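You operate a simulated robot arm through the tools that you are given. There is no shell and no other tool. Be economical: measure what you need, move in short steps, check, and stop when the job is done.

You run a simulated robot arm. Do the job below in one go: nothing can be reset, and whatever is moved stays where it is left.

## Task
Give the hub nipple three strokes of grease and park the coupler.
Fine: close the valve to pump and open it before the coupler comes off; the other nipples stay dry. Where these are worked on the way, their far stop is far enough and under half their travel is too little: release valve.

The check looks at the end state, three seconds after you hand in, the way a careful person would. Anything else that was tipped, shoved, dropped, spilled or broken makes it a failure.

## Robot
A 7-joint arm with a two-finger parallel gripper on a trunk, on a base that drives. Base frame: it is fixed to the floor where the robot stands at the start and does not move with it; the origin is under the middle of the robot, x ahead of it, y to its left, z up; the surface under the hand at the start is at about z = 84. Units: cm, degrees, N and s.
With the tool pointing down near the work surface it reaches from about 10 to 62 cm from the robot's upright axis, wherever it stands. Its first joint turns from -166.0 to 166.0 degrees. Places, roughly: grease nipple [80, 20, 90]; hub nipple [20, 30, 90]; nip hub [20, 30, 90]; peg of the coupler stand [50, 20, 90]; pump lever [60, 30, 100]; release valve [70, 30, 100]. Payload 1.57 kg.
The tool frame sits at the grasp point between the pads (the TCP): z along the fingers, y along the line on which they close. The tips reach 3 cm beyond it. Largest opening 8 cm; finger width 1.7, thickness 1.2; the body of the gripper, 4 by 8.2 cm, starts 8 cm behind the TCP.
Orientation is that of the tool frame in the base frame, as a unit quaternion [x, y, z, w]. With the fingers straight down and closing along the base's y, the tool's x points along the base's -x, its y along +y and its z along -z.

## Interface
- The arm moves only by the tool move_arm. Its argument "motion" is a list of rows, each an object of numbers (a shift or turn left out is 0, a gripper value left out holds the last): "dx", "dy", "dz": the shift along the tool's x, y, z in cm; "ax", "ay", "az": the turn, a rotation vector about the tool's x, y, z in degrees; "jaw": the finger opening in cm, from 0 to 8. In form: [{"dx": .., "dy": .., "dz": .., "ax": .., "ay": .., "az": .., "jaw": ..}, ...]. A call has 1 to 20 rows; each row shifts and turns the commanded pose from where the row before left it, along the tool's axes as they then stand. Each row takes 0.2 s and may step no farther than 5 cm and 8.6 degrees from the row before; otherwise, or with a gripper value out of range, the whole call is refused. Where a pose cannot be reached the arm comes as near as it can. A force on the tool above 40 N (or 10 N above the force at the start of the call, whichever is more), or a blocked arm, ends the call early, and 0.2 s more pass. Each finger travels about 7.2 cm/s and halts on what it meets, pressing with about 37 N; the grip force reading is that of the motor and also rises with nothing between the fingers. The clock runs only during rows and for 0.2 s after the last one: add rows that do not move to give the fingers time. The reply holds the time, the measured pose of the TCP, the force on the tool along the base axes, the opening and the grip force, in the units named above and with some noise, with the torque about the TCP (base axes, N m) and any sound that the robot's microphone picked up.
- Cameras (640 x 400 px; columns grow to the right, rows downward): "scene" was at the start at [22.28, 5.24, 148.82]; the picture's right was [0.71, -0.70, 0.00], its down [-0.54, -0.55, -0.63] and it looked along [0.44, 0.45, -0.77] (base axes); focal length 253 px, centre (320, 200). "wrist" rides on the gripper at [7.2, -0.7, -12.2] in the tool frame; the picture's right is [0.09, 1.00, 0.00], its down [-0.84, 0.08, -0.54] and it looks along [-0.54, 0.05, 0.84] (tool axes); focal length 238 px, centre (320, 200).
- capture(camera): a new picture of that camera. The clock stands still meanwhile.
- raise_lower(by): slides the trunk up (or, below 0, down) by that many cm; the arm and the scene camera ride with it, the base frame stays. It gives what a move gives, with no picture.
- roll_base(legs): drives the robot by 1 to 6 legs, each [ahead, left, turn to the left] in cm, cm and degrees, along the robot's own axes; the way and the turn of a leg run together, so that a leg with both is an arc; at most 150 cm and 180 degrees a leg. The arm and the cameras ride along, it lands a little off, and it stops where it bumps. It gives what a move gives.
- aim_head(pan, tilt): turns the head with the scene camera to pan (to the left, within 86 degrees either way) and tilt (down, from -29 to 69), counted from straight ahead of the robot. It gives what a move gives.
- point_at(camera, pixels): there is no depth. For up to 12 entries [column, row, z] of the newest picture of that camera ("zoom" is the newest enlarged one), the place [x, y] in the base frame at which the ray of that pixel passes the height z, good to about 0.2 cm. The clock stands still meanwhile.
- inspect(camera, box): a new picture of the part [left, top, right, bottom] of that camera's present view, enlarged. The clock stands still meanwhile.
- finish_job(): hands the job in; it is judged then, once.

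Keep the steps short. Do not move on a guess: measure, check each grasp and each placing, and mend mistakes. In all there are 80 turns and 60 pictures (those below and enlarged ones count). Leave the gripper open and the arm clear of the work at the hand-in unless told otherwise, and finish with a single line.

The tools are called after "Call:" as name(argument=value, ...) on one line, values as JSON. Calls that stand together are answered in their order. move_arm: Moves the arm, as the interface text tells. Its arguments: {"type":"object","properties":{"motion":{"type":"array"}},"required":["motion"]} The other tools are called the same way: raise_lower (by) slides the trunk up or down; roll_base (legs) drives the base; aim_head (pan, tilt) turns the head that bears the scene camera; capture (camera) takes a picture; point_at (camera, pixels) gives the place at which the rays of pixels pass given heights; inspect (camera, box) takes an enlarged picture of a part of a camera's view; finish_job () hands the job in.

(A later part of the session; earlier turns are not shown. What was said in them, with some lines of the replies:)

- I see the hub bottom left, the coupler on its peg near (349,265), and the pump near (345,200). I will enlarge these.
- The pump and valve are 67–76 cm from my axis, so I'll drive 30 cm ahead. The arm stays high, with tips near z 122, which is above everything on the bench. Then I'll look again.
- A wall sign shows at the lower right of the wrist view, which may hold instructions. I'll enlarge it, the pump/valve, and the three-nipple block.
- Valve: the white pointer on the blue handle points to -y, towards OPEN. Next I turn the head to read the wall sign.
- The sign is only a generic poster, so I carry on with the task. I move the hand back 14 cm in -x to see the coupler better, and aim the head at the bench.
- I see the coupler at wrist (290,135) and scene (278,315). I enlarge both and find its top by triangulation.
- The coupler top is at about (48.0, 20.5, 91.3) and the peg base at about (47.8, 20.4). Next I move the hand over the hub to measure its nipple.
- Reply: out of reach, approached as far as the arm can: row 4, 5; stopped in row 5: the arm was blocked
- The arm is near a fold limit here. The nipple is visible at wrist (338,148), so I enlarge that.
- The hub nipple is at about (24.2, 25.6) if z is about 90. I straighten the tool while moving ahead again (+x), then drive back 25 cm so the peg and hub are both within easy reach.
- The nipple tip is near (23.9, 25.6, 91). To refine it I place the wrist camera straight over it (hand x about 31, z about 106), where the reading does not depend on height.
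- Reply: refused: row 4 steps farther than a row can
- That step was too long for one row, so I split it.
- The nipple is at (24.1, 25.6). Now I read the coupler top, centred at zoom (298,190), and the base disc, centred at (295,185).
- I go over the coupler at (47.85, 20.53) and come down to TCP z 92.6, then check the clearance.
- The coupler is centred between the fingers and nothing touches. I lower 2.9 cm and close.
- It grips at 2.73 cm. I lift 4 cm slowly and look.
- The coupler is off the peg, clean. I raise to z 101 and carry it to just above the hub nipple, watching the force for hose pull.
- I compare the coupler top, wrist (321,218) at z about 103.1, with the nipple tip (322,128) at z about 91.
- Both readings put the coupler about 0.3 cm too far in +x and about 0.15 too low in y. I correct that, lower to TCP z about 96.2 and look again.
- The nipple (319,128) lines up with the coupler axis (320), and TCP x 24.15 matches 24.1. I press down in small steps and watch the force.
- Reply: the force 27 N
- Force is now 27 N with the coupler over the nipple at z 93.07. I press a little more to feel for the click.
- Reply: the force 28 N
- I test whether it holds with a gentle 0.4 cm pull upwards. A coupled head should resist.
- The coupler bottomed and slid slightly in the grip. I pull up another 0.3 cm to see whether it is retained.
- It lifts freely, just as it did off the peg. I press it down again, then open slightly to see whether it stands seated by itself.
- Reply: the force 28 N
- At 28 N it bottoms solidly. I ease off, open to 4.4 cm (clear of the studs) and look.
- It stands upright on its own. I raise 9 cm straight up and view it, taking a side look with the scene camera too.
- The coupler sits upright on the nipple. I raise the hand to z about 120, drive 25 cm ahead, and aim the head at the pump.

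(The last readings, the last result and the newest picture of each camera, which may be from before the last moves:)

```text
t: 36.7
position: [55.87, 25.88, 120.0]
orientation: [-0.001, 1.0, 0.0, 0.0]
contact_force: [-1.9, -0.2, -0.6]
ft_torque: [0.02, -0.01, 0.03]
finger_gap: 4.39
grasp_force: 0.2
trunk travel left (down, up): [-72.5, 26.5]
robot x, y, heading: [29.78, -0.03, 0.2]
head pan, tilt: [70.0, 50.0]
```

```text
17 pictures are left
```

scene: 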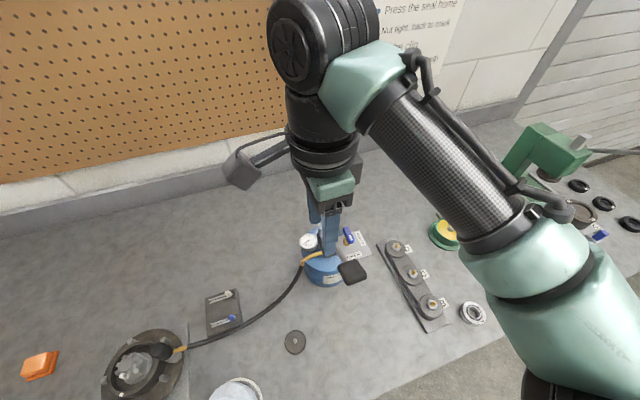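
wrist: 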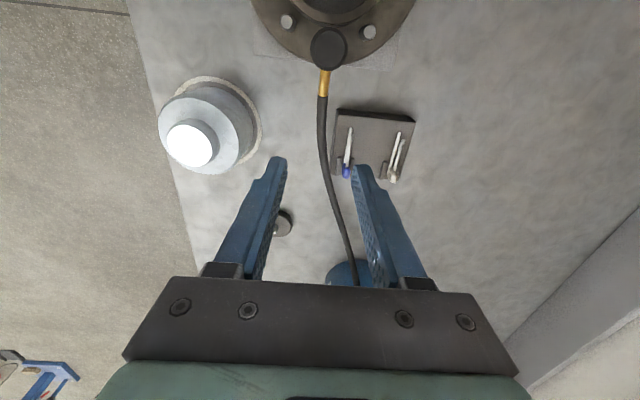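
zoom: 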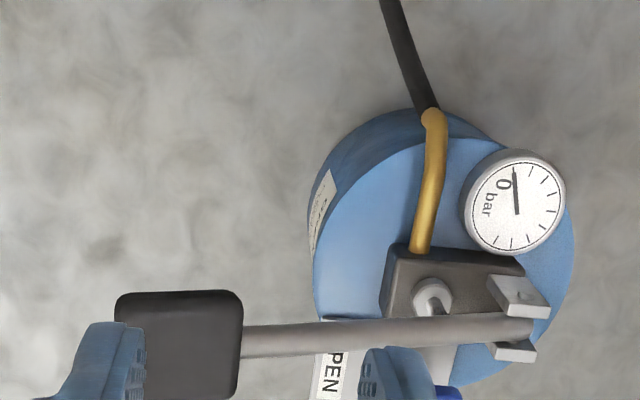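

I move so that the wrist camera is straight above the valve and lever (hand x about 71, y about 30) to get x and y independent of height.

Call:
move_arm(motion=[{"dx": -4, "dy": 1}, {"dx": -4, "dy": 1}, {"dx": -4, "dy": 1}, {"dx": -3.5, "dy": 1}, {}])

Call:
inspect(camera="wrist", box=[230, 0, 410, 120])

Call:
inspect(camera="scene", box=[290, 215, 390, 295])

```text
t: 37.9
position: [71.57, 29.7, 120.03]
orientation: [-0.002, 1.0, 0.0, -0.001]
contact_force: [0.3, -0.5, 0.9]
ft_torque: [0.03, 0.0, 0.0]
finger_gap: 4.4
grasp_force: 0.1
trunk travel left (down, up): [-72.5, 26.5]
robot x, y, heading: [29.23, -0.21, -0.1]
head pan, tilt: [70.0, 50.0]
```

```text
3.33 times, centred on (320, 60) of wrist
```

zoom: 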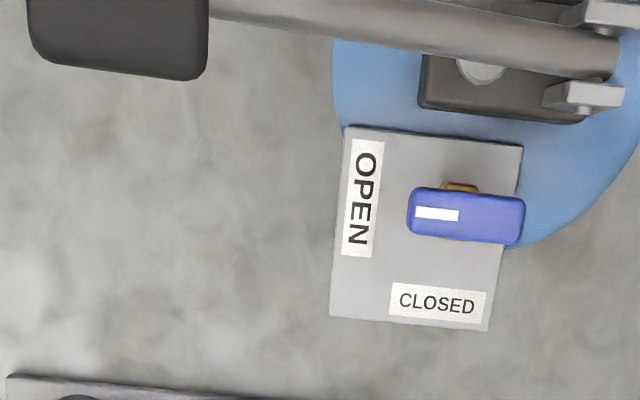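

```text
5.00 times, centred on (340, 255) of scene
```

zoom: 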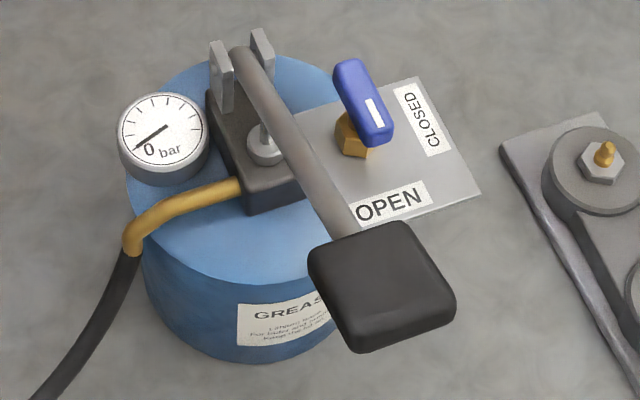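

Call:
point_at(camera="wrist", pixels=[[363.8, 64, 96], [363.8, 64, 98], [363.8, 64, 100], [347, 64, 98], [381, 64, 98], [255, 8, 98], [283, 20, 98], [237, 17, 98], [362, 56, 95]])

Call:
point_at(camera="zoom", pixels=[[362, 105, 96], [362, 105, 98], [362, 105, 100], [362, 105, 94], [375, 270, 96], [375, 270, 98], [375, 270, 100], [375, 270, 102], [425, 322, 98], [425, 322, 100]])

```text
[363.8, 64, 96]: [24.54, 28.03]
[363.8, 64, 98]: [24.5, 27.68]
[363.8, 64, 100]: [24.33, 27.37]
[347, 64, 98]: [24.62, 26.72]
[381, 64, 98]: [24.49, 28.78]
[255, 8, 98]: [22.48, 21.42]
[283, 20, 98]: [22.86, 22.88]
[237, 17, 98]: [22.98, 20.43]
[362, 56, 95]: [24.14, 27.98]
```

```text
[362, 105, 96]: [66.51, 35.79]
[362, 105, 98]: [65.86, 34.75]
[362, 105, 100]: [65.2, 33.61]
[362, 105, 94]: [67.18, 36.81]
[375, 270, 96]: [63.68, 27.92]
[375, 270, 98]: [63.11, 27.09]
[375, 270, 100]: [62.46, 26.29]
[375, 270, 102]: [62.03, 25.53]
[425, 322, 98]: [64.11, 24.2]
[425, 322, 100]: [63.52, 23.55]
```

The wrist points referred to the older full picture, so I take a fresh one.

Call:
capture(camera="wrist")

Call:
point_at(camera="wrist", pixels=[[363.8, 64, 96], [363.8, 64, 98], [363.8, 64, 100], [346.5, 64, 98], [381, 65, 98], [255, 8, 98], [255, 8, 102], [283, 20, 98], [237, 17, 98], [236, 100, 85]])

```text
14 pictures are left
```

wrist: 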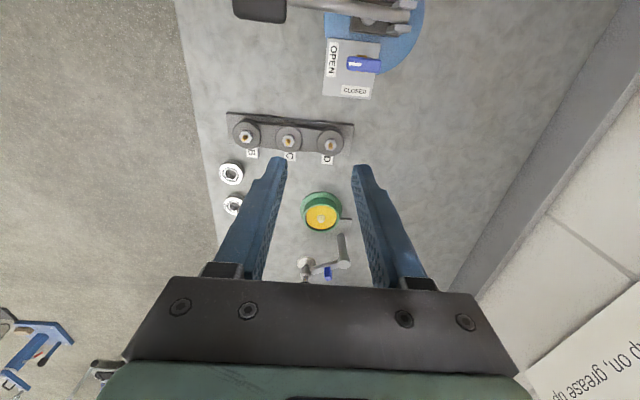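

```text
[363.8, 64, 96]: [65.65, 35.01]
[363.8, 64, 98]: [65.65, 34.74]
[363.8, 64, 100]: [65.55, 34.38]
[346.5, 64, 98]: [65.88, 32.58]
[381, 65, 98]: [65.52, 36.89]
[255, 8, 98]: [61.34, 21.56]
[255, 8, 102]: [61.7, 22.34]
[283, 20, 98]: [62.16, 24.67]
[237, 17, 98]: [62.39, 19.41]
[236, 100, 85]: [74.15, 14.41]
```

The handle centre is at about (65.7, 34.7), top z about 98.2, and 4.3 cm long along y. I check the plate height and lever/clevis heights for clearance.

Call:
point_at(camera="wrist", pixels=[[323, 94.8, 85], [323, 94.8, 90], [323, 94.8, 95], [404, 30, 98], [404, 30, 102], [287, 10, 102], [287, 10, 106], [259, 10, 106]])

Call:
point_at(camera="zoom", pixels=[[482, 192, 85], [482, 192, 90], [482, 192, 95], [262, 32, 98], [262, 32, 102], [262, 32, 106], [308, 255, 102], [308, 255, 106], [408, 223, 102], [408, 223, 106], [455, 295, 102], [455, 295, 106]])

```text
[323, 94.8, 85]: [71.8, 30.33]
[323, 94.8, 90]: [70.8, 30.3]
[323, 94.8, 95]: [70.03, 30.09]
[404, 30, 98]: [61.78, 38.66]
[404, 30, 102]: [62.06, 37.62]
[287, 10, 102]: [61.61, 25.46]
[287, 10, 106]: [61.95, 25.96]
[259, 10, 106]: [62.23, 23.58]
```

```text
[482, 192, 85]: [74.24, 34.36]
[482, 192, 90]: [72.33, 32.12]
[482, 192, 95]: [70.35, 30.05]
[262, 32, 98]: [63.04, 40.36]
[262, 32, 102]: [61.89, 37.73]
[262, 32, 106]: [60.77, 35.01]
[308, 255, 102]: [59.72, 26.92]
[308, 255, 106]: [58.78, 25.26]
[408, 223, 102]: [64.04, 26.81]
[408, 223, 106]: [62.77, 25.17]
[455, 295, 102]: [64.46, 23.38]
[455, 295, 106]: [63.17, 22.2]
```

The plate is at z about 95, the clevis top about 102 and the pad top about (61, 23.7, 106). I turn the tool +90° about its axis up high, so the fingers close along base x. Then I shift over the handle.

Call:
move_arm(motion=[{"az": 8.5, "jaw": 3}, {"az": 8.5}, {"az": 8.5}, {"az": 8.5}, {"az": 8.5}, {"az": 8.5}, {"az": 8.5}, {"az": 8.5}, {"az": 8.5}, {"az": 8.5}, {"az": 5}, {"dx": 2.5, "dy": -2.9}, {"dx": 2.5, "dy": -2.9}, {}])

```text
t: 40.9
position: [70.1, 36.12, 119.31]
orientation: [0.706, 0.708, 0.0, -0.001]
contact_force: [-0.2, -1.0, 0.2]
ft_torque: [-0.02, -0.01, 0.0]
finger_gap: 3.0
grasp_force: 0.0
out of reach, approached as far as the arm can: row 12, 13
trunk travel left (down, up): [-72.5, 26.5]
robot x, y, heading: [29.08, 0.17, 0.2]
head pan, tilt: [70.0, 50.0]
```

It was clipped near a limit at this height. I lower a bit, shift in -x and see if it gets closer.

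Call:
move_arm(motion=[{"dz": 3}, {"dz": 3}, {}, {}])

```text
t: 41.9
position: [70.19, 36.09, 113.34]
orientation: [0.706, 0.708, -0.001, 0.0]
contact_force: [0.0, -0.9, -0.2]
ft_torque: [-0.01, 0.02, 0.0]
finger_gap: 3.02
grasp_force: 0.0
trunk travel left (down, up): [-72.5, 26.5]
robot x, y, heading: [29.21, -0.25, 0.3]
head pan, tilt: [70.0, 50.0]
```

Call:
move_arm(motion=[{"dx": -0.7, "dy": -1.5}, {"dx": -0.7, "dy": -1.5}, {"dy": -1.4}, {}])

```text
t: 42.9
position: [68.24, 35.54, 112.3]
orientation: [0.705, 0.709, -0.001, 0.001]
contact_force: [0.0, 0.4, -0.8]
ft_torque: [0.03, 0.02, -0.03]
finger_gap: 3.01
grasp_force: 0.2
out of reach, approached as far as the arm can: row 2, 3
trunk travel left (down, up): [-72.5, 26.5]
robot x, y, heading: [29.43, 0.13, 0.2]
head pan, tilt: [70.0, 50.0]
```

A wrist joint limit blocks this yaw at this bearing. Driving back about 8 cm reduces the bearing, and the hand at z 112 clears everything.

Call:
roll_base(legs=[[-8, 0, 0]])

Call:
move_arm(motion=[{"dy": 2}, {"dy": 2}, {"dy": 1}, {}])

```text
t: 43.9
position: [60.04, 35.42, 112.42]
orientation: [0.705, 0.709, 0.0, 0.0]
contact_force: [0.1, 0.2, -0.3]
ft_torque: [0.0, -0.03, 0.01]
finger_gap: 2.99
grasp_force: 0.1
trunk travel left (down, up): [-72.5, 26.5]
robot x, y, heading: [21.61, 0.15, 0.1]
head pan, tilt: [70.0, 50.0]
```

```text
t: 44.9
position: [65.18, 35.59, 112.43]
orientation: [0.705, 0.709, 0.0, -0.001]
contact_force: [0.7, 0.5, 1.3]
ft_torque: [0.02, -0.01, 0.0]
finger_gap: 3.02
grasp_force: 0.1
trunk travel left (down, up): [-72.5, 26.5]
robot x, y, heading: [21.5, 0.04, 0.1]
head pan, tilt: [70.0, 50.0]
```

That works. I centre at (65.7, 34.7), lower to z about 102.5 and look.

Call:
move_arm(motion=[{"dy": 0.5, "dx": -0.85}, {"dz": 3.5}, {"dz": 3.5}, {"dz": 3}, {}])

Call:
capture(camera="wrist")

```text
t: 46.1
position: [65.51, 34.84, 102.31]
orientation: [0.705, 0.71, -0.001, -0.001]
contact_force: [0.3, -0.1, 0.0]
ft_torque: [0.01, 0.0, -0.02]
finger_gap: 2.99
grasp_force: 0.0
trunk travel left (down, up): [-72.5, 26.5]
robot x, y, heading: [21.26, -0.08, 0.4]
head pan, tilt: [70.0, 50.0]
```

```text
13 pictures are left
```

wrist: 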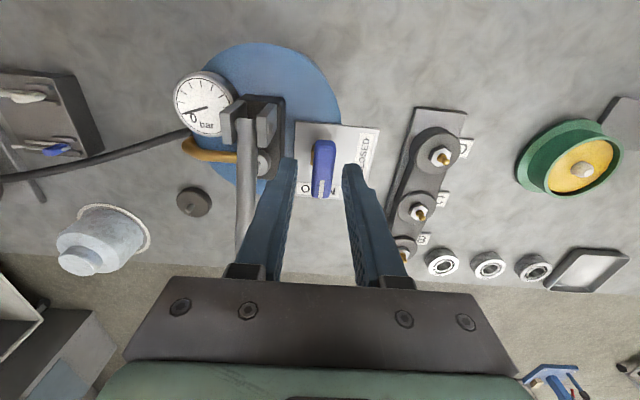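

The handle at (323,165) lies between the fingertips, and the lever is clear on the left. I lower 3.7 and close.

Call:
move_arm(motion=[{"dz": 1.5}, {"dz": 1.2}, {"dz": 1.0}, {}, {"jaw": 1}, {"jaw": 1}, {"jaw": 1}, {"jaw": 1}, {}])

```text
t: 48.1
position: [65.7, 34.78, 98.58]
orientation: [0.705, 0.709, 0.001, 0.0]
contact_force: [11.2, 2.0, -0.8]
ft_torque: [0.17, -0.64, -0.03]
finger_gap: 2.18
grasp_force: 34.8
trunk travel left (down, up): [-72.5, 26.5]
robot x, y, heading: [21.37, 0.49, 0.4]
head pan, tilt: [70.0, 50.0]
```

Gap is 2.18 with an 11 N push in +x, so the grip is off centre. I shift +0.3 in x to let it centre.

Call:
move_arm(motion=[{"dy": 0.15}, {"dy": 0.15}, {}, {}])

Call:
inspect(camera="wrist", box=[240, 90, 400, 230])

```text
t: 49.1
position: [65.68, 34.86, 98.45]
orientation: [0.704, 0.71, -0.003, -0.001]
contact_force: [-5.2, 3.2, -6.9]
ft_torque: [0.32, -0.12, 0.1]
finger_gap: 2.19
grasp_force: 34.2
trunk travel left (down, up): [-72.5, 26.5]
robot x, y, heading: [21.9, 0.12, 0.2]
head pan, tilt: [70.0, 50.0]
```

```text
2.86 times, centred on (320, 160) of wrist
```

zoom: 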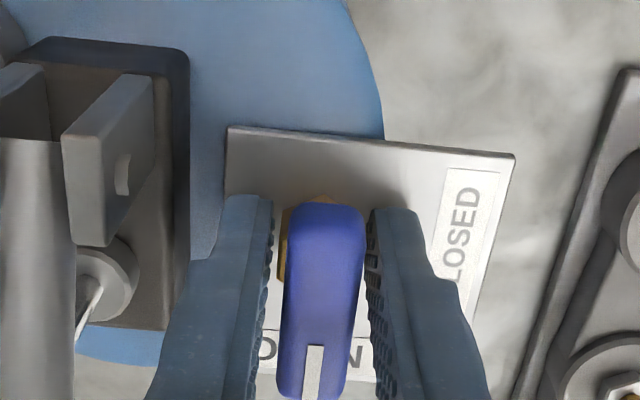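

The tips are gripping the brass hex (2.18 cm) under the handle, not the handle. I open, raise 1.2 cm and grip again.

Call:
move_arm(motion=[{"jaw": 3.2}, {"jaw": 3.2}, {"dz": -0.6}, {"dz": -0.6, "dy": -0.1}, {}, {"jaw": 0.8}, {"jaw": 0.8}, {"jaw": 0.8}, {"jaw": 0.8}, {"jaw": 0.8}, {}])

```text
t: 51.5
position: [65.69, 34.73, 99.9]
orientation: [0.705, 0.71, -0.001, 0.0]
contact_force: [-10.7, -0.8, -0.6]
ft_torque: [-0.04, 0.34, -0.02]
finger_gap: 2.17
grasp_force: 34.9
trunk travel left (down, up): [-72.5, 26.5]
robot x, y, heading: [21.57, 0.13, 0.2]
head pan, tilt: [70.0, 50.0]
```

Call:
inspect(camera="wrist", box=[260, 120, 380, 220])

```text
4.00 times, centred on (320, 170) of wrist
```

zoom: 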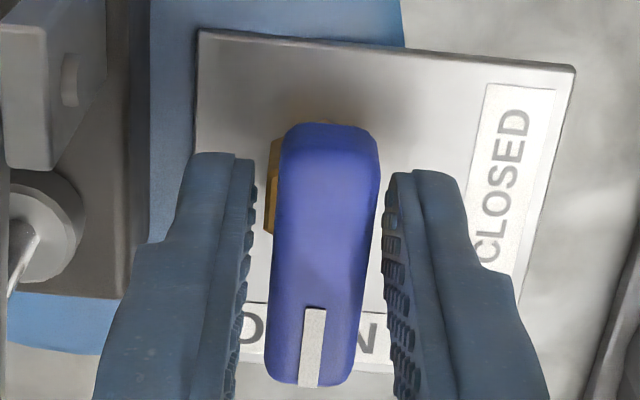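

The tips still meet the hex rather than the handle. I raise another 0.8 cm and close again.

Call:
move_arm(motion=[{"jaw": 3.2}, {"jaw": 3.2}, {"dz": -0.8, "dy": -0.05}, {}, {"jaw": 0.8}, {"jaw": 0.8}, {"jaw": 0.8}, {"jaw": 0.8}, {"jaw": 0.8}, {}])

```text
t: 53.7
position: [65.75, 34.73, 100.68]
orientation: [0.704, 0.71, -0.001, 0.0]
contact_force: [-9.3, -0.7, -0.3]
ft_torque: [-0.34, 0.1, -0.03]
finger_gap: 1.5
grasp_force: 30.7
trunk travel left (down, up): [-72.5, 26.5]
robot x, y, heading: [21.28, 0.16, 0.1]
head pan, tilt: [70.0, 50.0]
```

Now it holds 1.5 cm, the handle. I ease -0.15 in x to balance it, then turn counter-clockwise a first 25°.

Call:
move_arm(motion=[{"dy": -0.15}, {}, {"az": -6}, {"az": -6}, {"az": -6}, {"az": -7}, {}])

```text
t: 55.3
position: [65.61, 34.72, 100.71]
orientation: [0.535, 0.845, -0.001, 0.0]
contact_force: [-2.6, 2.4, 1.0]
ft_torque: [0.22, 0.07, 0.03]
finger_gap: 1.53
grasp_force: 30.6
trunk travel left (down, up): [-72.5, 26.5]
robot x, y, heading: [21.51, 0.0, 0.5]
head pan, tilt: [70.0, 50.0]
```

It turns with low force. I turn the remaining 65°.

Call:
move_arm(motion=[{"az": -7}, {"az": -7}, {"az": -7}, {"az": -7}, {"az": -7}, {"az": -7}, {"az": -7}, {"az": -7}, {"az": -7}, {"az": -2}, {}])

Call:
inspect(camera="wrist", box=[240, 100, 420, 240])

```text
t: 57.7
position: [65.62, 34.57, 100.62]
orientation: [-0.004, 1.0, -0.001, -0.001]
contact_force: [-11.6, -4.9, -6.1]
ft_torque: [0.04, -0.56, -0.04]
finger_gap: 1.48
grasp_force: 30.8
trunk travel left (down, up): [-72.5, 26.5]
robot x, y, heading: [21.4, -0.22, 0.3]
head pan, tilt: [70.0, 50.0]
```

```text
2.86 times, centred on (330, 170) of wrist
```

zoom: 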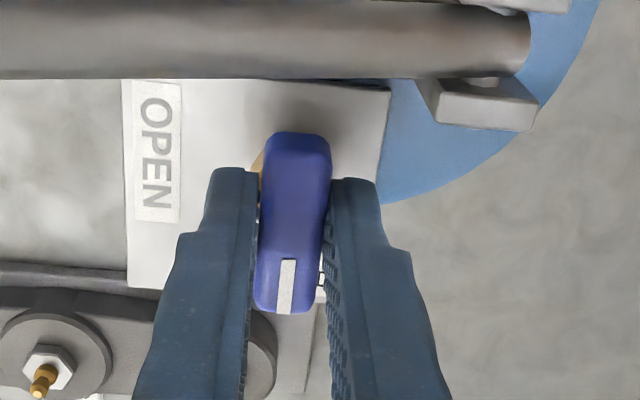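

The pointer is now at CLOSED. I open, rise to z 113, and go above the lever pad at (61.1, 23.7) with the fingers closed.

Call:
move_arm(motion=[{"jaw": 3.2}, {"jaw": 3.2}, {}, {"dz": -4}, {"dz": -4.5}, {"dz": -4}, {"dx": 2.3, "dy": -4, "jaw": 0}, {"dx": 2.2, "dy": -4}, {"dy": -2.9}, {}, {}])

Call:
capture(camera="wrist")

```text
t: 60.1
position: [61.37, 23.71, 113.28]
orientation: [-0.003, 1.0, 0.0, -0.002]
contact_force: [-0.3, -0.2, 1.5]
ft_torque: [0.0, -0.03, 0.02]
finger_gap: 0.0
grasp_force: 21.1
trunk travel left (down, up): [-72.5, 26.5]
robot x, y, heading: [21.75, 0.19, 0.1]
head pan, tilt: [70.0, 50.0]
```

```text
9 pictures are left
```

wrist: 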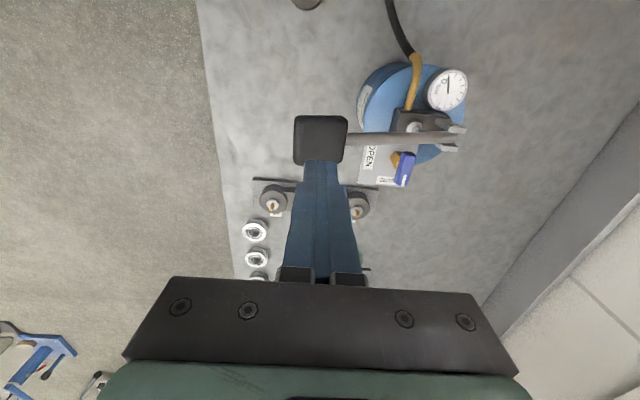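

The valve shows closed. I check the pad centre (320,138) against the tip position.

Call:
point_at(camera="wrist", pixels=[[320, 138, 102], [320, 138, 104], [320, 138, 106], [294, 118, 106], [347, 118, 105], [320, 162, 106]])

```text
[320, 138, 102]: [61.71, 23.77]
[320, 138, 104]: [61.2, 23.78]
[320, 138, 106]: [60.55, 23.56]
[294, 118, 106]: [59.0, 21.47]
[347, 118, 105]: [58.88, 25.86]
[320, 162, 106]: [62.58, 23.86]
```

The pad centre is about (60.9, 23.7). I lower to touch it and begin pressing in small steps.

Call:
move_arm(motion=[{"dx": 0.35, "dz": 2}, {"dz": 1.5}, {"dz": 0.8}, {"dz": 0.8}, {"dz": 0.8}, {"dz": 0.8}, {}])

```text
t: 61.7
position: [60.92, 23.7, 106.35]
orientation: [-0.002, 1.0, 0.0, 0.0]
contact_force: [-0.2, -1.1, 2.5]
ft_torque: [-0.07, -0.04, 0.0]
finger_gap: 0.01
grasp_force: 21.5
trunk travel left (down, up): [-72.5, 26.5]
robot x, y, heading: [21.77, 0.1, 0.4]
head pan, tilt: [70.0, 50.0]
```

Call:
move_arm(motion=[{"dz": 0.8}, {"dz": 0.8}, {"dz": 0.8}, {"dz": 0.8}, {"dz": 0.8}, {"dz": 0.8}, {}])

```text
t: 63.3
position: [60.74, 23.88, 101.59]
orientation: [-0.002, 1.0, 0.001, 0.0]
contact_force: [1.7, -2.7, 5.4]
ft_torque: [-0.02, -0.06, 0.03]
finger_gap: 0.0
grasp_force: 21.4
trunk travel left (down, up): [-72.5, 26.5]
robot x, y, heading: [21.68, 0.11, 0.6]
head pan, tilt: [70.0, 50.0]
```

Call:
move_arm(motion=[{"dz": 0.7}, {"dz": 0.7}, {"dz": 0.7}, {"dz": 0.7}, {"dz": 0.7}, {}])

Call:
inspect(camera="scene", box=[270, 200, 430, 310])

```text
t: 63.8
position: [60.74, 23.86, 101.45]
orientation: [-0.005, 1.0, 0.005, 0.004]
contact_force: [-12.9, -8.9, 25.7]
ft_torque: [-0.03, 0.42, 0.12]
finger_gap: 0.0
grasp_force: 21.3
trunk travel left (down, up): [-72.5, 26.5]
robot x, y, heading: [21.56, 0.51, 0.4]
head pan, tilt: [70.0, 50.0]
stopped in row 2: the force on the tool passed its limit at 47 N (the readings are from after the stop); the commanded pose is now the measured one
```

```text
3.64 times, centred on (350, 255) of scene
```

zoom: 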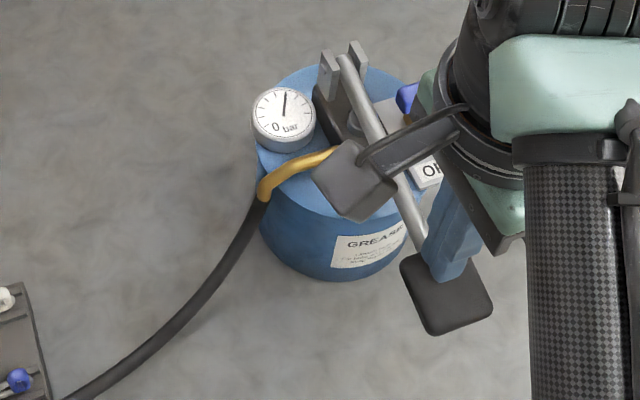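

The lever has hit its stop (tips 98.5) and the gauge needle has risen, so that is stroke one. I raise fully to let the lever return and look.

Call:
move_arm(motion=[{"dz": -1}, {"dz": -2}, {"dz": -2}, {"dz": -2.5}, {"dz": -2.5}, {"dz": -2}, {}])

Call:
inspect(camera="wrist", box=[280, 50, 480, 200])

```text
t: 65.4
position: [60.68, 23.89, 113.19]
orientation: [-0.003, 1.0, 0.005, 0.004]
contact_force: [-0.7, -0.6, 0.3]
ft_torque: [-0.01, -0.02, -0.01]
finger_gap: 0.0
grasp_force: 20.7
trunk travel left (down, up): [-72.5, 26.5]
robot x, y, heading: [21.35, -0.03, 0.4]
head pan, tilt: [70.0, 50.0]
```

```text
2.67 times, centred on (380, 125) of wrist
```

zoom: 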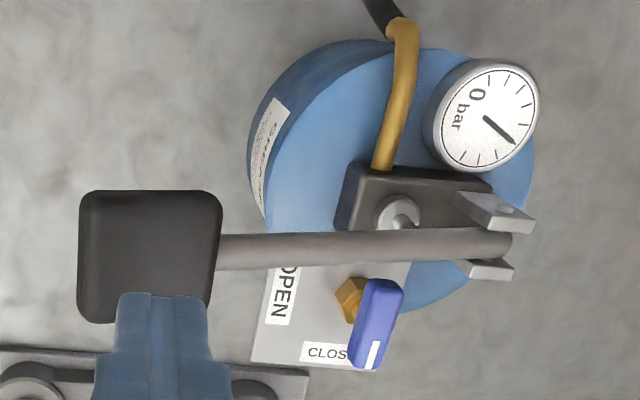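

The lever sprang back and the gauge holds pressure. Stroke two: down to the stop.

Call:
move_arm(motion=[{"dz": 3}, {"dz": 1}, {"dz": 1}, {"dz": 1}, {"dz": 1}, {"dz": 1}, {"dz": 1}, {"dz": 1}, {"dz": 1}, {"dz": 0.5}, {"dz": 0.4}, {"dz": 0.3}, {"dz": 0.3}, {}])

Call:
move_arm(motion=[{"dz": -1}, {"dz": -2}, {"dz": -2}, {"dz": -2.5}, {"dz": -2.5}, {"dz": -1.8}, {}])

```text
t: 68.1
position: [60.93, 24.12, 101.68]
orientation: [-0.006, 1.0, 0.009, 0.009]
contact_force: [-9.7, -5.4, 21.7]
ft_torque: [0.04, 0.41, 0.12]
finger_gap: 0.01
grasp_force: 21.2
trunk travel left (down, up): [-72.5, 26.5]
robot x, y, heading: [21.41, 0.25, 0.5]
head pan, tilt: [70.0, 50.0]
stopped in row 13: the force on the tool passed its limit at 43 N (the readings are from after the stop); the commanded pose is now the measured one
```

```text
t: 69.7
position: [60.72, 24.2, 112.99]
orientation: [-0.003, 1.0, 0.008, 0.007]
contact_force: [-0.4, 0.6, 0.6]
ft_torque: [-0.02, -0.01, -0.05]
finger_gap: 0.02
grasp_force: 21.3
trunk travel left (down, up): [-72.5, 26.5]
robot x, y, heading: [21.38, 0.17, 0.3]
head pan, tilt: [70.0, 50.0]
```

Stroke two hit the stop and the lever was released. Stroke three follows.

Call:
move_arm(motion=[{"dz": 2.8, "dy": -0.3}, {"dz": 1}, {"dz": 1}, {"dz": 1}, {"dz": 1}, {"dz": 1}, {"dz": 1}, {"dz": 1}, {"dz": 1}, {"dz": 0.5}, {"dz": 0.4}, {"dz": 0.3}, {"dz": 0.3}, {}])

Call:
move_arm(motion=[{"dz": -1}, {"dz": -2}, {"dz": -2}, {"dz": -2.5}, {"dz": -2.5}, {"dz": -1.8}, {}])

Call:
inspect(camera="wrist", box=[280, 50, 480, 200])

```text
t: 72.4
position: [61.07, 23.85, 101.66]
orientation: [-0.005, 1.0, 0.013, 0.012]
contact_force: [-11.9, -6.1, 22.3]
ft_torque: [0.03, 0.42, 0.18]
finger_gap: 0.0
grasp_force: 21.3
trunk travel left (down, up): [-72.5, 26.5]
robot x, y, heading: [21.18, 0.2, 0.4]
head pan, tilt: [70.0, 50.0]
stopped in row 13: the force on the tool passed its limit at 44 N (the readings are from after the stop); the commanded pose is now the measured one
```

```text
t: 74.0
position: [61.21, 23.66, 113.23]
orientation: [-0.004, 1.0, 0.011, 0.011]
contact_force: [-0.4, -0.2, -0.1]
ft_torque: [0.03, 0.01, -0.04]
finger_gap: 0.0
grasp_force: 21.3
trunk travel left (down, up): [-72.5, 26.5]
robot x, y, heading: [21.8, -0.03, 0.4]
head pan, tilt: [70.0, 50.0]
```

```text
2.67 times, centred on (380, 125) of wrist
```

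zoom: 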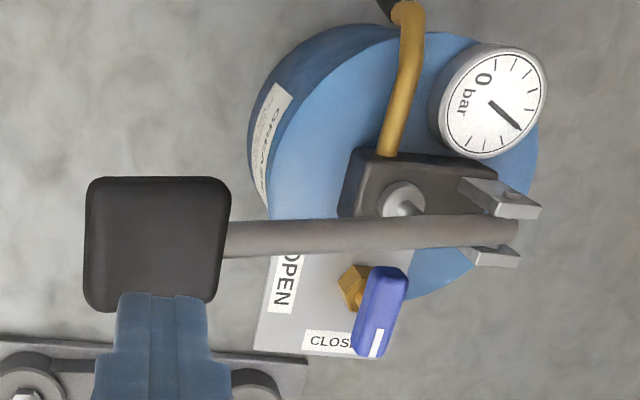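

All three strokes reached the stop. Now to open the valve: I level the tool (1.3° off), open the jaw and go above the handle (65.6, 34.65), stopping at z about 103.

Call:
move_arm(motion=[{"ax": 1.26, "ay": 1.26, "az": 0.46, "jaw": 3.2}, {"dx": -1.5, "dy": 3.6}, {"dx": -1.5, "dy": 3.6}, {"dx": -1.5, "dy": 3.7}, {}, {"dz": 4}, {"dz": 4}, {"dz": 2}, {}])

Call:
inspect(camera="wrist", box=[240, 100, 420, 240])

```text
t: 76.0
position: [65.4, 34.75, 103.04]
orientation: [-0.001, 1.0, 0.001, -0.001]
contact_force: [0.2, 0.0, 0.0]
ft_torque: [0.04, -0.03, -0.01]
finger_gap: 3.22
grasp_force: 0.1
trunk travel left (down, up): [-72.5, 26.5]
robot x, y, heading: [21.65, -0.08, 0.3]
head pan, tilt: [70.0, 50.0]
```

```text
2.86 times, centred on (330, 170) of wrist
```

zoom: 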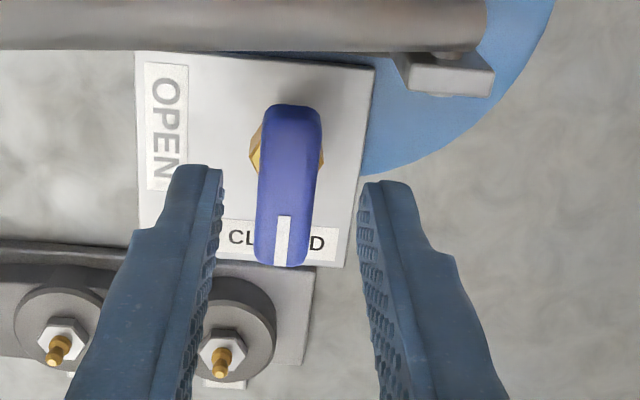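

The handle is between the fingers. I lower to z 100.7, close, and turn 25° clockwise as a check.

Call:
move_arm(motion=[{"dz": 1.2, "dx": -0.15}, {"dz": 1.15}, {}, {"jaw": 0.8}, {"jaw": 0.8}, {"jaw": 0.8}, {"jaw": 0.8}, {"jaw": 0.8}, {}])

```text
t: 78.0
position: [65.68, 34.44, 100.78]
orientation: [0.0, 1.0, 0.0, 0.0]
contact_force: [-1.3, -8.4, -3.1]
ft_torque: [-0.24, -0.23, -0.01]
finger_gap: 1.48
grasp_force: 30.3
trunk travel left (down, up): [-72.5, 26.5]
robot x, y, heading: [21.35, 0.15, 0.2]
head pan, tilt: [70.0, 50.0]
```

It grips at 1.48. I balance -0.1 in y and turn clockwise to OPEN.

Call:
move_arm(motion=[{"dy": -0.1}, {"az": 7}, {"az": 7}, {"az": 7}, {"az": 7}, {"az": 7}, {"az": 7}, {"az": 7}, {"az": 7}, {"az": 7}, {"az": 7}, {"az": 7}, {"az": 7}, {"az": 6}, {}])

```text
t: 81.2
position: [65.8, 34.64, 100.78]
orientation: [0.707, 0.708, 0.002, 0.0]
contact_force: [3.1, 15.0, 2.5]
ft_torque: [-0.46, 0.13, -0.03]
finger_gap: 1.52
grasp_force: 30.9
trunk travel left (down, up): [-72.5, 26.5]
robot x, y, heading: [21.79, 0.13, 0.4]
head pan, tilt: [70.0, 50.0]
```

I release, rise to z 113, and check the valve and gauge.

Call:
move_arm(motion=[{"jaw": 3.2}, {"jaw": 3.2}, {}, {"dz": -4}, {"dz": -4}, {"dz": -4}, {}])

Call:
inspect(camera="wrist", box=[180, 60, 400, 230])

```text
t: 82.8
position: [65.45, 34.37, 112.83]
orientation: [0.706, 0.708, 0.0, 0.0]
contact_force: [-0.5, 0.1, 0.0]
ft_torque: [0.03, -0.02, 0.0]
finger_gap: 3.18
grasp_force: 0.0
trunk travel left (down, up): [-72.5, 26.5]
robot x, y, heading: [21.58, 0.13, 0.5]
head pan, tilt: [70.0, 50.0]
```

```text
2.35 times, centred on (290, 145) of wrist
```

zoom: 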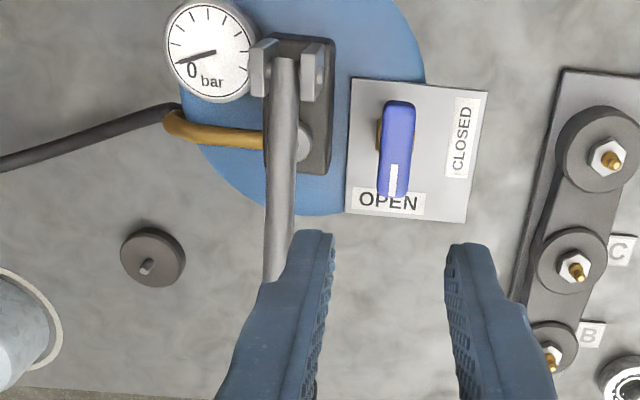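

The valve is open and the gauge is back at 0. I turn the tool back, drive back about 16.5 cm, and move the open hand high over the coupler.

Call:
move_arm(motion=[{"dz": -4, "jaw": 4.4}, {"az": -8.5}, {"az": -8.5}, {"az": -8.5}, {"az": -8.5}, {"az": -8.5}, {"az": -8.5}, {"az": -8.5}, {"az": -8.5}, {"az": -8.5}, {"az": -8.5}, {"az": -5}, {}])

Call:
roll_base(legs=[[-16.5, 0, 0]])

Call:
move_arm(motion=[{"dx": 4.2, "dy": -1.5}, {"dx": 4.2, "dy": -1.5}, {"dx": 4.2, "dy": -1.5}, {"dx": 4.2, "dy": -1.5}, {"dx": 4.2, "dy": -1.5}, {"dx": 4, "dy": -1.2}, {}, {}])

```text
t: 85.6
position: [65.69, 34.4, 116.7]
orientation: [-0.002, 1.0, 0.001, 0.0]
contact_force: [0.4, -0.1, 0.9]
ft_torque: [0.02, -0.03, 0.04]
finger_gap: 4.42
grasp_force: 0.1
trunk travel left (down, up): [-72.5, 26.5]
robot x, y, heading: [21.18, -0.05, 0.3]
head pan, tilt: [70.0, 50.0]
```

```text
t: 87.0
position: [49.41, 34.11, 116.71]
orientation: [0.004, 1.0, 0.001, 0.0]
contact_force: [0.0, 0.3, -0.8]
ft_torque: [0.01, -0.01, 0.01]
finger_gap: 4.42
grasp_force: 0.1
trunk travel left (down, up): [-72.5, 26.5]
robot x, y, heading: [5.38, -0.01, -0.0]
head pan, tilt: [70.0, 50.0]
```

```text
t: 88.8
position: [24.52, 25.37, 116.51]
orientation: [0.003, 1.0, 0.001, 0.0]
contact_force: [0.2, -0.2, -0.6]
ft_torque: [0.0, -0.02, 0.01]
finger_gap: 4.4
grasp_force: 0.2
trunk travel left (down, up): [-72.5, 26.5]
robot x, y, heading: [5.03, 0.01, -0.2]
head pan, tilt: [70.0, 50.0]
```

I fine-shift and lower to z 100, with tips above the coupler top, then check with one picture.

Call:
move_arm(motion=[{"dx": 0.3, "dy": 0.25}, {"dz": 4.5}, {"dz": 4.5}, {"dz": 4.5}, {"dz": 3}, {}])

Call:
inspect(camera="wrist", box=[240, 60, 400, 240])

```text
t: 90.2
position: [23.98, 25.72, 100.01]
orientation: [0.003, 1.0, 0.0, 0.0]
contact_force: [-0.3, 0.1, -0.5]
ft_torque: [-0.01, 0.01, -0.02]
finger_gap: 4.38
grasp_force: 0.0
trunk travel left (down, up): [-72.5, 26.5]
robot x, y, heading: [4.84, -0.25, -0.1]
head pan, tilt: [70.0, 50.0]
```

```text
2.22 times, centred on (320, 150) of wrist
```

zoom: 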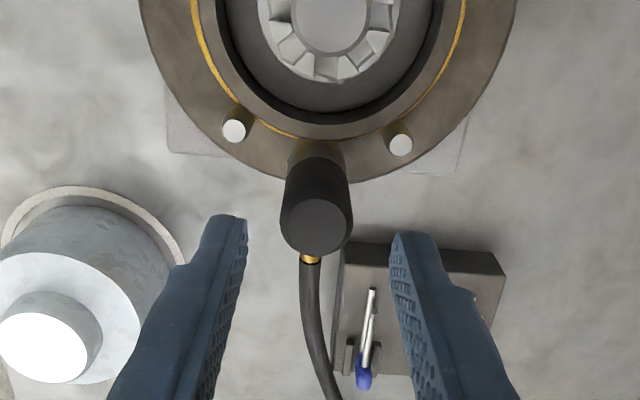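

A grease ring now shows round the hub seal. I measure the coupler top, at zoom (317,226).

Call:
point_at(camera="zoom", pixels=[[317, 226, 94.8], [317, 226, 95.2], [317, 226, 95.6]])

```text
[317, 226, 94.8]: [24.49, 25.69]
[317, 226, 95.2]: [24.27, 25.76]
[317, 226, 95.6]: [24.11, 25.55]
```

That agrees. I lower to TCP z 93.1 and grip.

Call:
move_arm(motion=[{"dz": 2.5, "dx": -0.05}, {"dz": 2.2}, {"dz": 1.2}, {"dz": 1.0}, {}, {"jaw": 2}, {"jaw": 2}, {"jaw": 2}, {"jaw": 2}, {}])

```text
t: 92.5
position: [24.04, 25.8, 93.25]
orientation: [0.004, 1.0, 0.0, 0.001]
contact_force: [1.8, -6.5, -2.6]
ft_torque: [-0.28, -0.08, 0.0]
finger_gap: 2.73
grasp_force: 36.9
trunk travel left (down, up): [-72.5, 26.5]
robot x, y, heading: [5.16, -0.07, -0.3]
head pan, tilt: [70.0, 50.0]
```

It grips at 2.73. I centre it slightly (-0.12 in y) and lift straight up.

Call:
move_arm(motion=[{"dy": -0.12}, {"dz": -0.5}, {"dz": -0.7}, {"dz": -1}, {"dz": -1.5}, {"dz": -2}, {"dz": -3}, {}])

```text
t: 94.2
position: [23.94, 25.75, 101.87]
orientation: [0.003, 1.0, 0.001, 0.001]
contact_force: [0.7, 0.2, -1.1]
ft_torque: [-0.02, -0.01, 0.01]
finger_gap: 2.72
grasp_force: 37.6
trunk travel left (down, up): [-72.5, 26.5]
robot x, y, heading: [5.15, 0.13, -0.2]
head pan, tilt: [70.0, 50.0]
```

The coupler is off, with about the same grip. I carry it back towards the peg (47.8, 20.5) at z 101.9.

Call:
move_arm(motion=[{"dx": -3.5, "dy": -0.8}, {"dx": -3.5, "dy": -0.8}, {"dx": -3.5, "dy": -0.8}, {"dx": -3.5, "dy": -0.8}, {"dx": -3.5, "dy": -0.7}, {"dx": -3.3, "dy": -0.7}, {"dx": -3, "dy": -0.6}, {"dz": 2.5}, {"dz": 2.5}, {}, {}])

Call:
inspect(camera="wrist", box=[260, 80, 380, 240])

```text
t: 96.7
position: [47.96, 20.53, 96.98]
orientation: [0.004, 1.0, 0.001, 0.0]
contact_force: [-0.6, 0.5, -1.2]
ft_torque: [0.02, 0.0, -0.02]
finger_gap: 2.75
grasp_force: 37.0
trunk travel left (down, up): [-72.5, 26.5]
robot x, y, heading: [5.19, -0.03, -0.1]
head pan, tilt: [70.0, 50.0]
```

```text
2.50 times, centred on (320, 160) of wrist
```

zoom: 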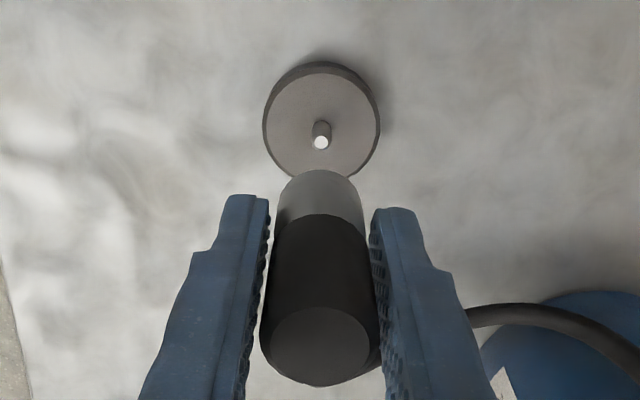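

The peg pin at zoom (321,142) lines up with the coupler axis (320). I check the numbers.

Call:
point_at(camera="zoom", pixels=[[321, 142, 86], [321, 142, 87], [321, 118, 85], [320, 345, 98.9], [320, 345, 99.3]])

```text
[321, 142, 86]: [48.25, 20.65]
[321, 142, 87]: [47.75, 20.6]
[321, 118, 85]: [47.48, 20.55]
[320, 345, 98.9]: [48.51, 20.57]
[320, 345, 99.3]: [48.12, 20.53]
```

That agrees within error. I nudge 0.1 in -x and lower onto the peg slowly.

Call:
move_arm(motion=[{"dx": 0.1, "dz": 2}, {"dz": 2}, {"dz": 1}, {"dz": 0.7}, {"dz": 0.5}, {"dz": 0.4}, {"dz": 0.3}, {"dz": 0.3}, {}])

```text
t: 98.7
position: [47.82, 20.31, 89.71]
orientation: [0.003, 1.0, 0.001, 0.0]
contact_force: [0.0, 0.0, -1.0]
ft_torque: [0.03, 0.01, 0.02]
finger_gap: 2.74
grasp_force: 36.8
trunk travel left (down, up): [-72.5, 26.5]
robot x, y, heading: [4.57, 0.12, -0.0]
head pan, tilt: [70.0, 50.0]
```

It is over the pin with no contact yet. I go down in 0.1–0.2 cm steps until it seats.

Call:
move_arm(motion=[{"dz": 0.15}, {"dz": 0.15}, {"dz": 0.15}, {"dz": 0.15}, {}])

```text
t: 99.8
position: [47.71, 20.3, 89.35]
orientation: [0.004, 1.0, 0.002, 0.005]
contact_force: [9.2, -0.4, 26.1]
ft_torque: [-0.12, -0.22, 0.0]
finger_gap: 2.72
grasp_force: 36.4
trunk travel left (down, up): [-72.5, 26.5]
robot x, y, heading: [4.91, -0.11, -0.1]
head pan, tilt: [70.0, 50.0]
```

It is seated at z 89.35, against 89.46 originally. I ease off, open and rise clear, then look.

Call:
move_arm(motion=[{"dz": -0.2}, {"jaw": 3.5}, {"jaw": 5}, {"jaw": 6}, {"jaw": 6}, {}, {"dz": -2}, {"dz": -4}, {"dz": -4.5}, {"dz": -4.5}, {"dz": -4.5, "jaw": 8}, {"dx": 4}, {}])

Call:
capture(camera="wrist")

```text
t: 102.7
position: [43.78, 20.39, 108.57]
orientation: [0.004, 1.0, 0.001, -0.001]
contact_force: [0.9, -0.6, -0.8]
ft_torque: [-0.01, 0.03, 0.01]
finger_gap: 8.01
grasp_force: 0.1
trunk travel left (down, up): [-72.5, 26.5]
robot x, y, heading: [5.12, -0.22, -0.3]
head pan, tilt: [70.0, 50.0]
```

```text
1 pictures are left
```

wrist: 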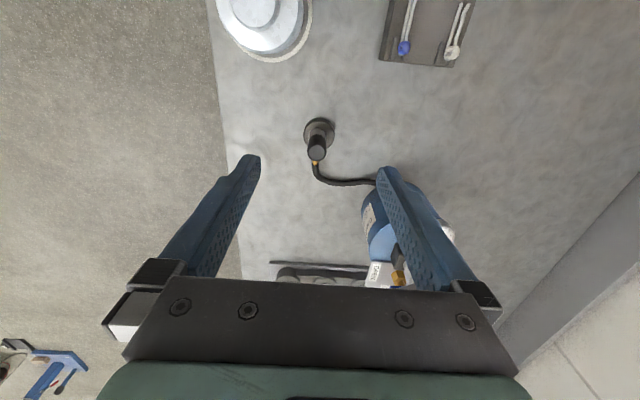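

The coupler stands upright on its peg, the hand is open and the tray and cap are undisturbed. I raise the arm clear.

Call:
move_arm(motion=[{"dz": -4.5}, {"dz": -4.5}, {"dz": -4}, {}])

Call:
inspect(camera="wrist", box=[280, 80, 400, 300])

```text
t: 103.7
position: [43.64, 20.4, 121.84]
orientation: [0.003, 1.0, 0.002, 0.0]
contact_force: [1.6, -0.6, 0.3]
ft_torque: [0.0, 0.04, 0.01]
finger_gap: 8.01
grasp_force: 0.0
trunk travel left (down, up): [-72.5, 26.5]
robot x, y, heading: [4.93, -0.04, -0.1]
head pan, tilt: [70.0, 50.0]
```

```text
1.82 times, centred on (340, 190) of wrist
```

zoom: 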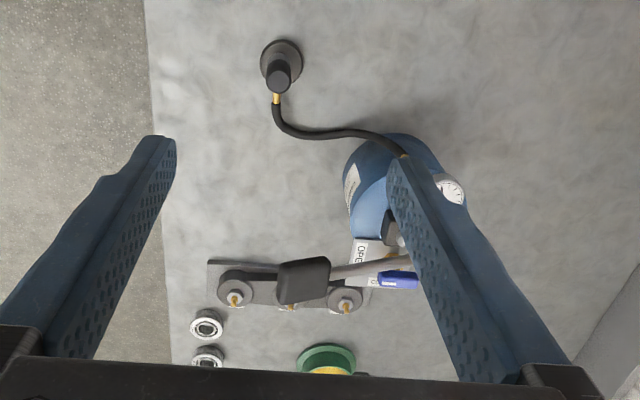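

The coupler is parked, the valve is open, the lever is up and the other nipples are untouched. I hand in.

Call:
finish_job()

```text
The job is handed in.
```

The hub nipple got three full strokes of grease with the valve closed; I then opened the valve, took the coupler off and parked it on its peg, and the other nipples were not touched.
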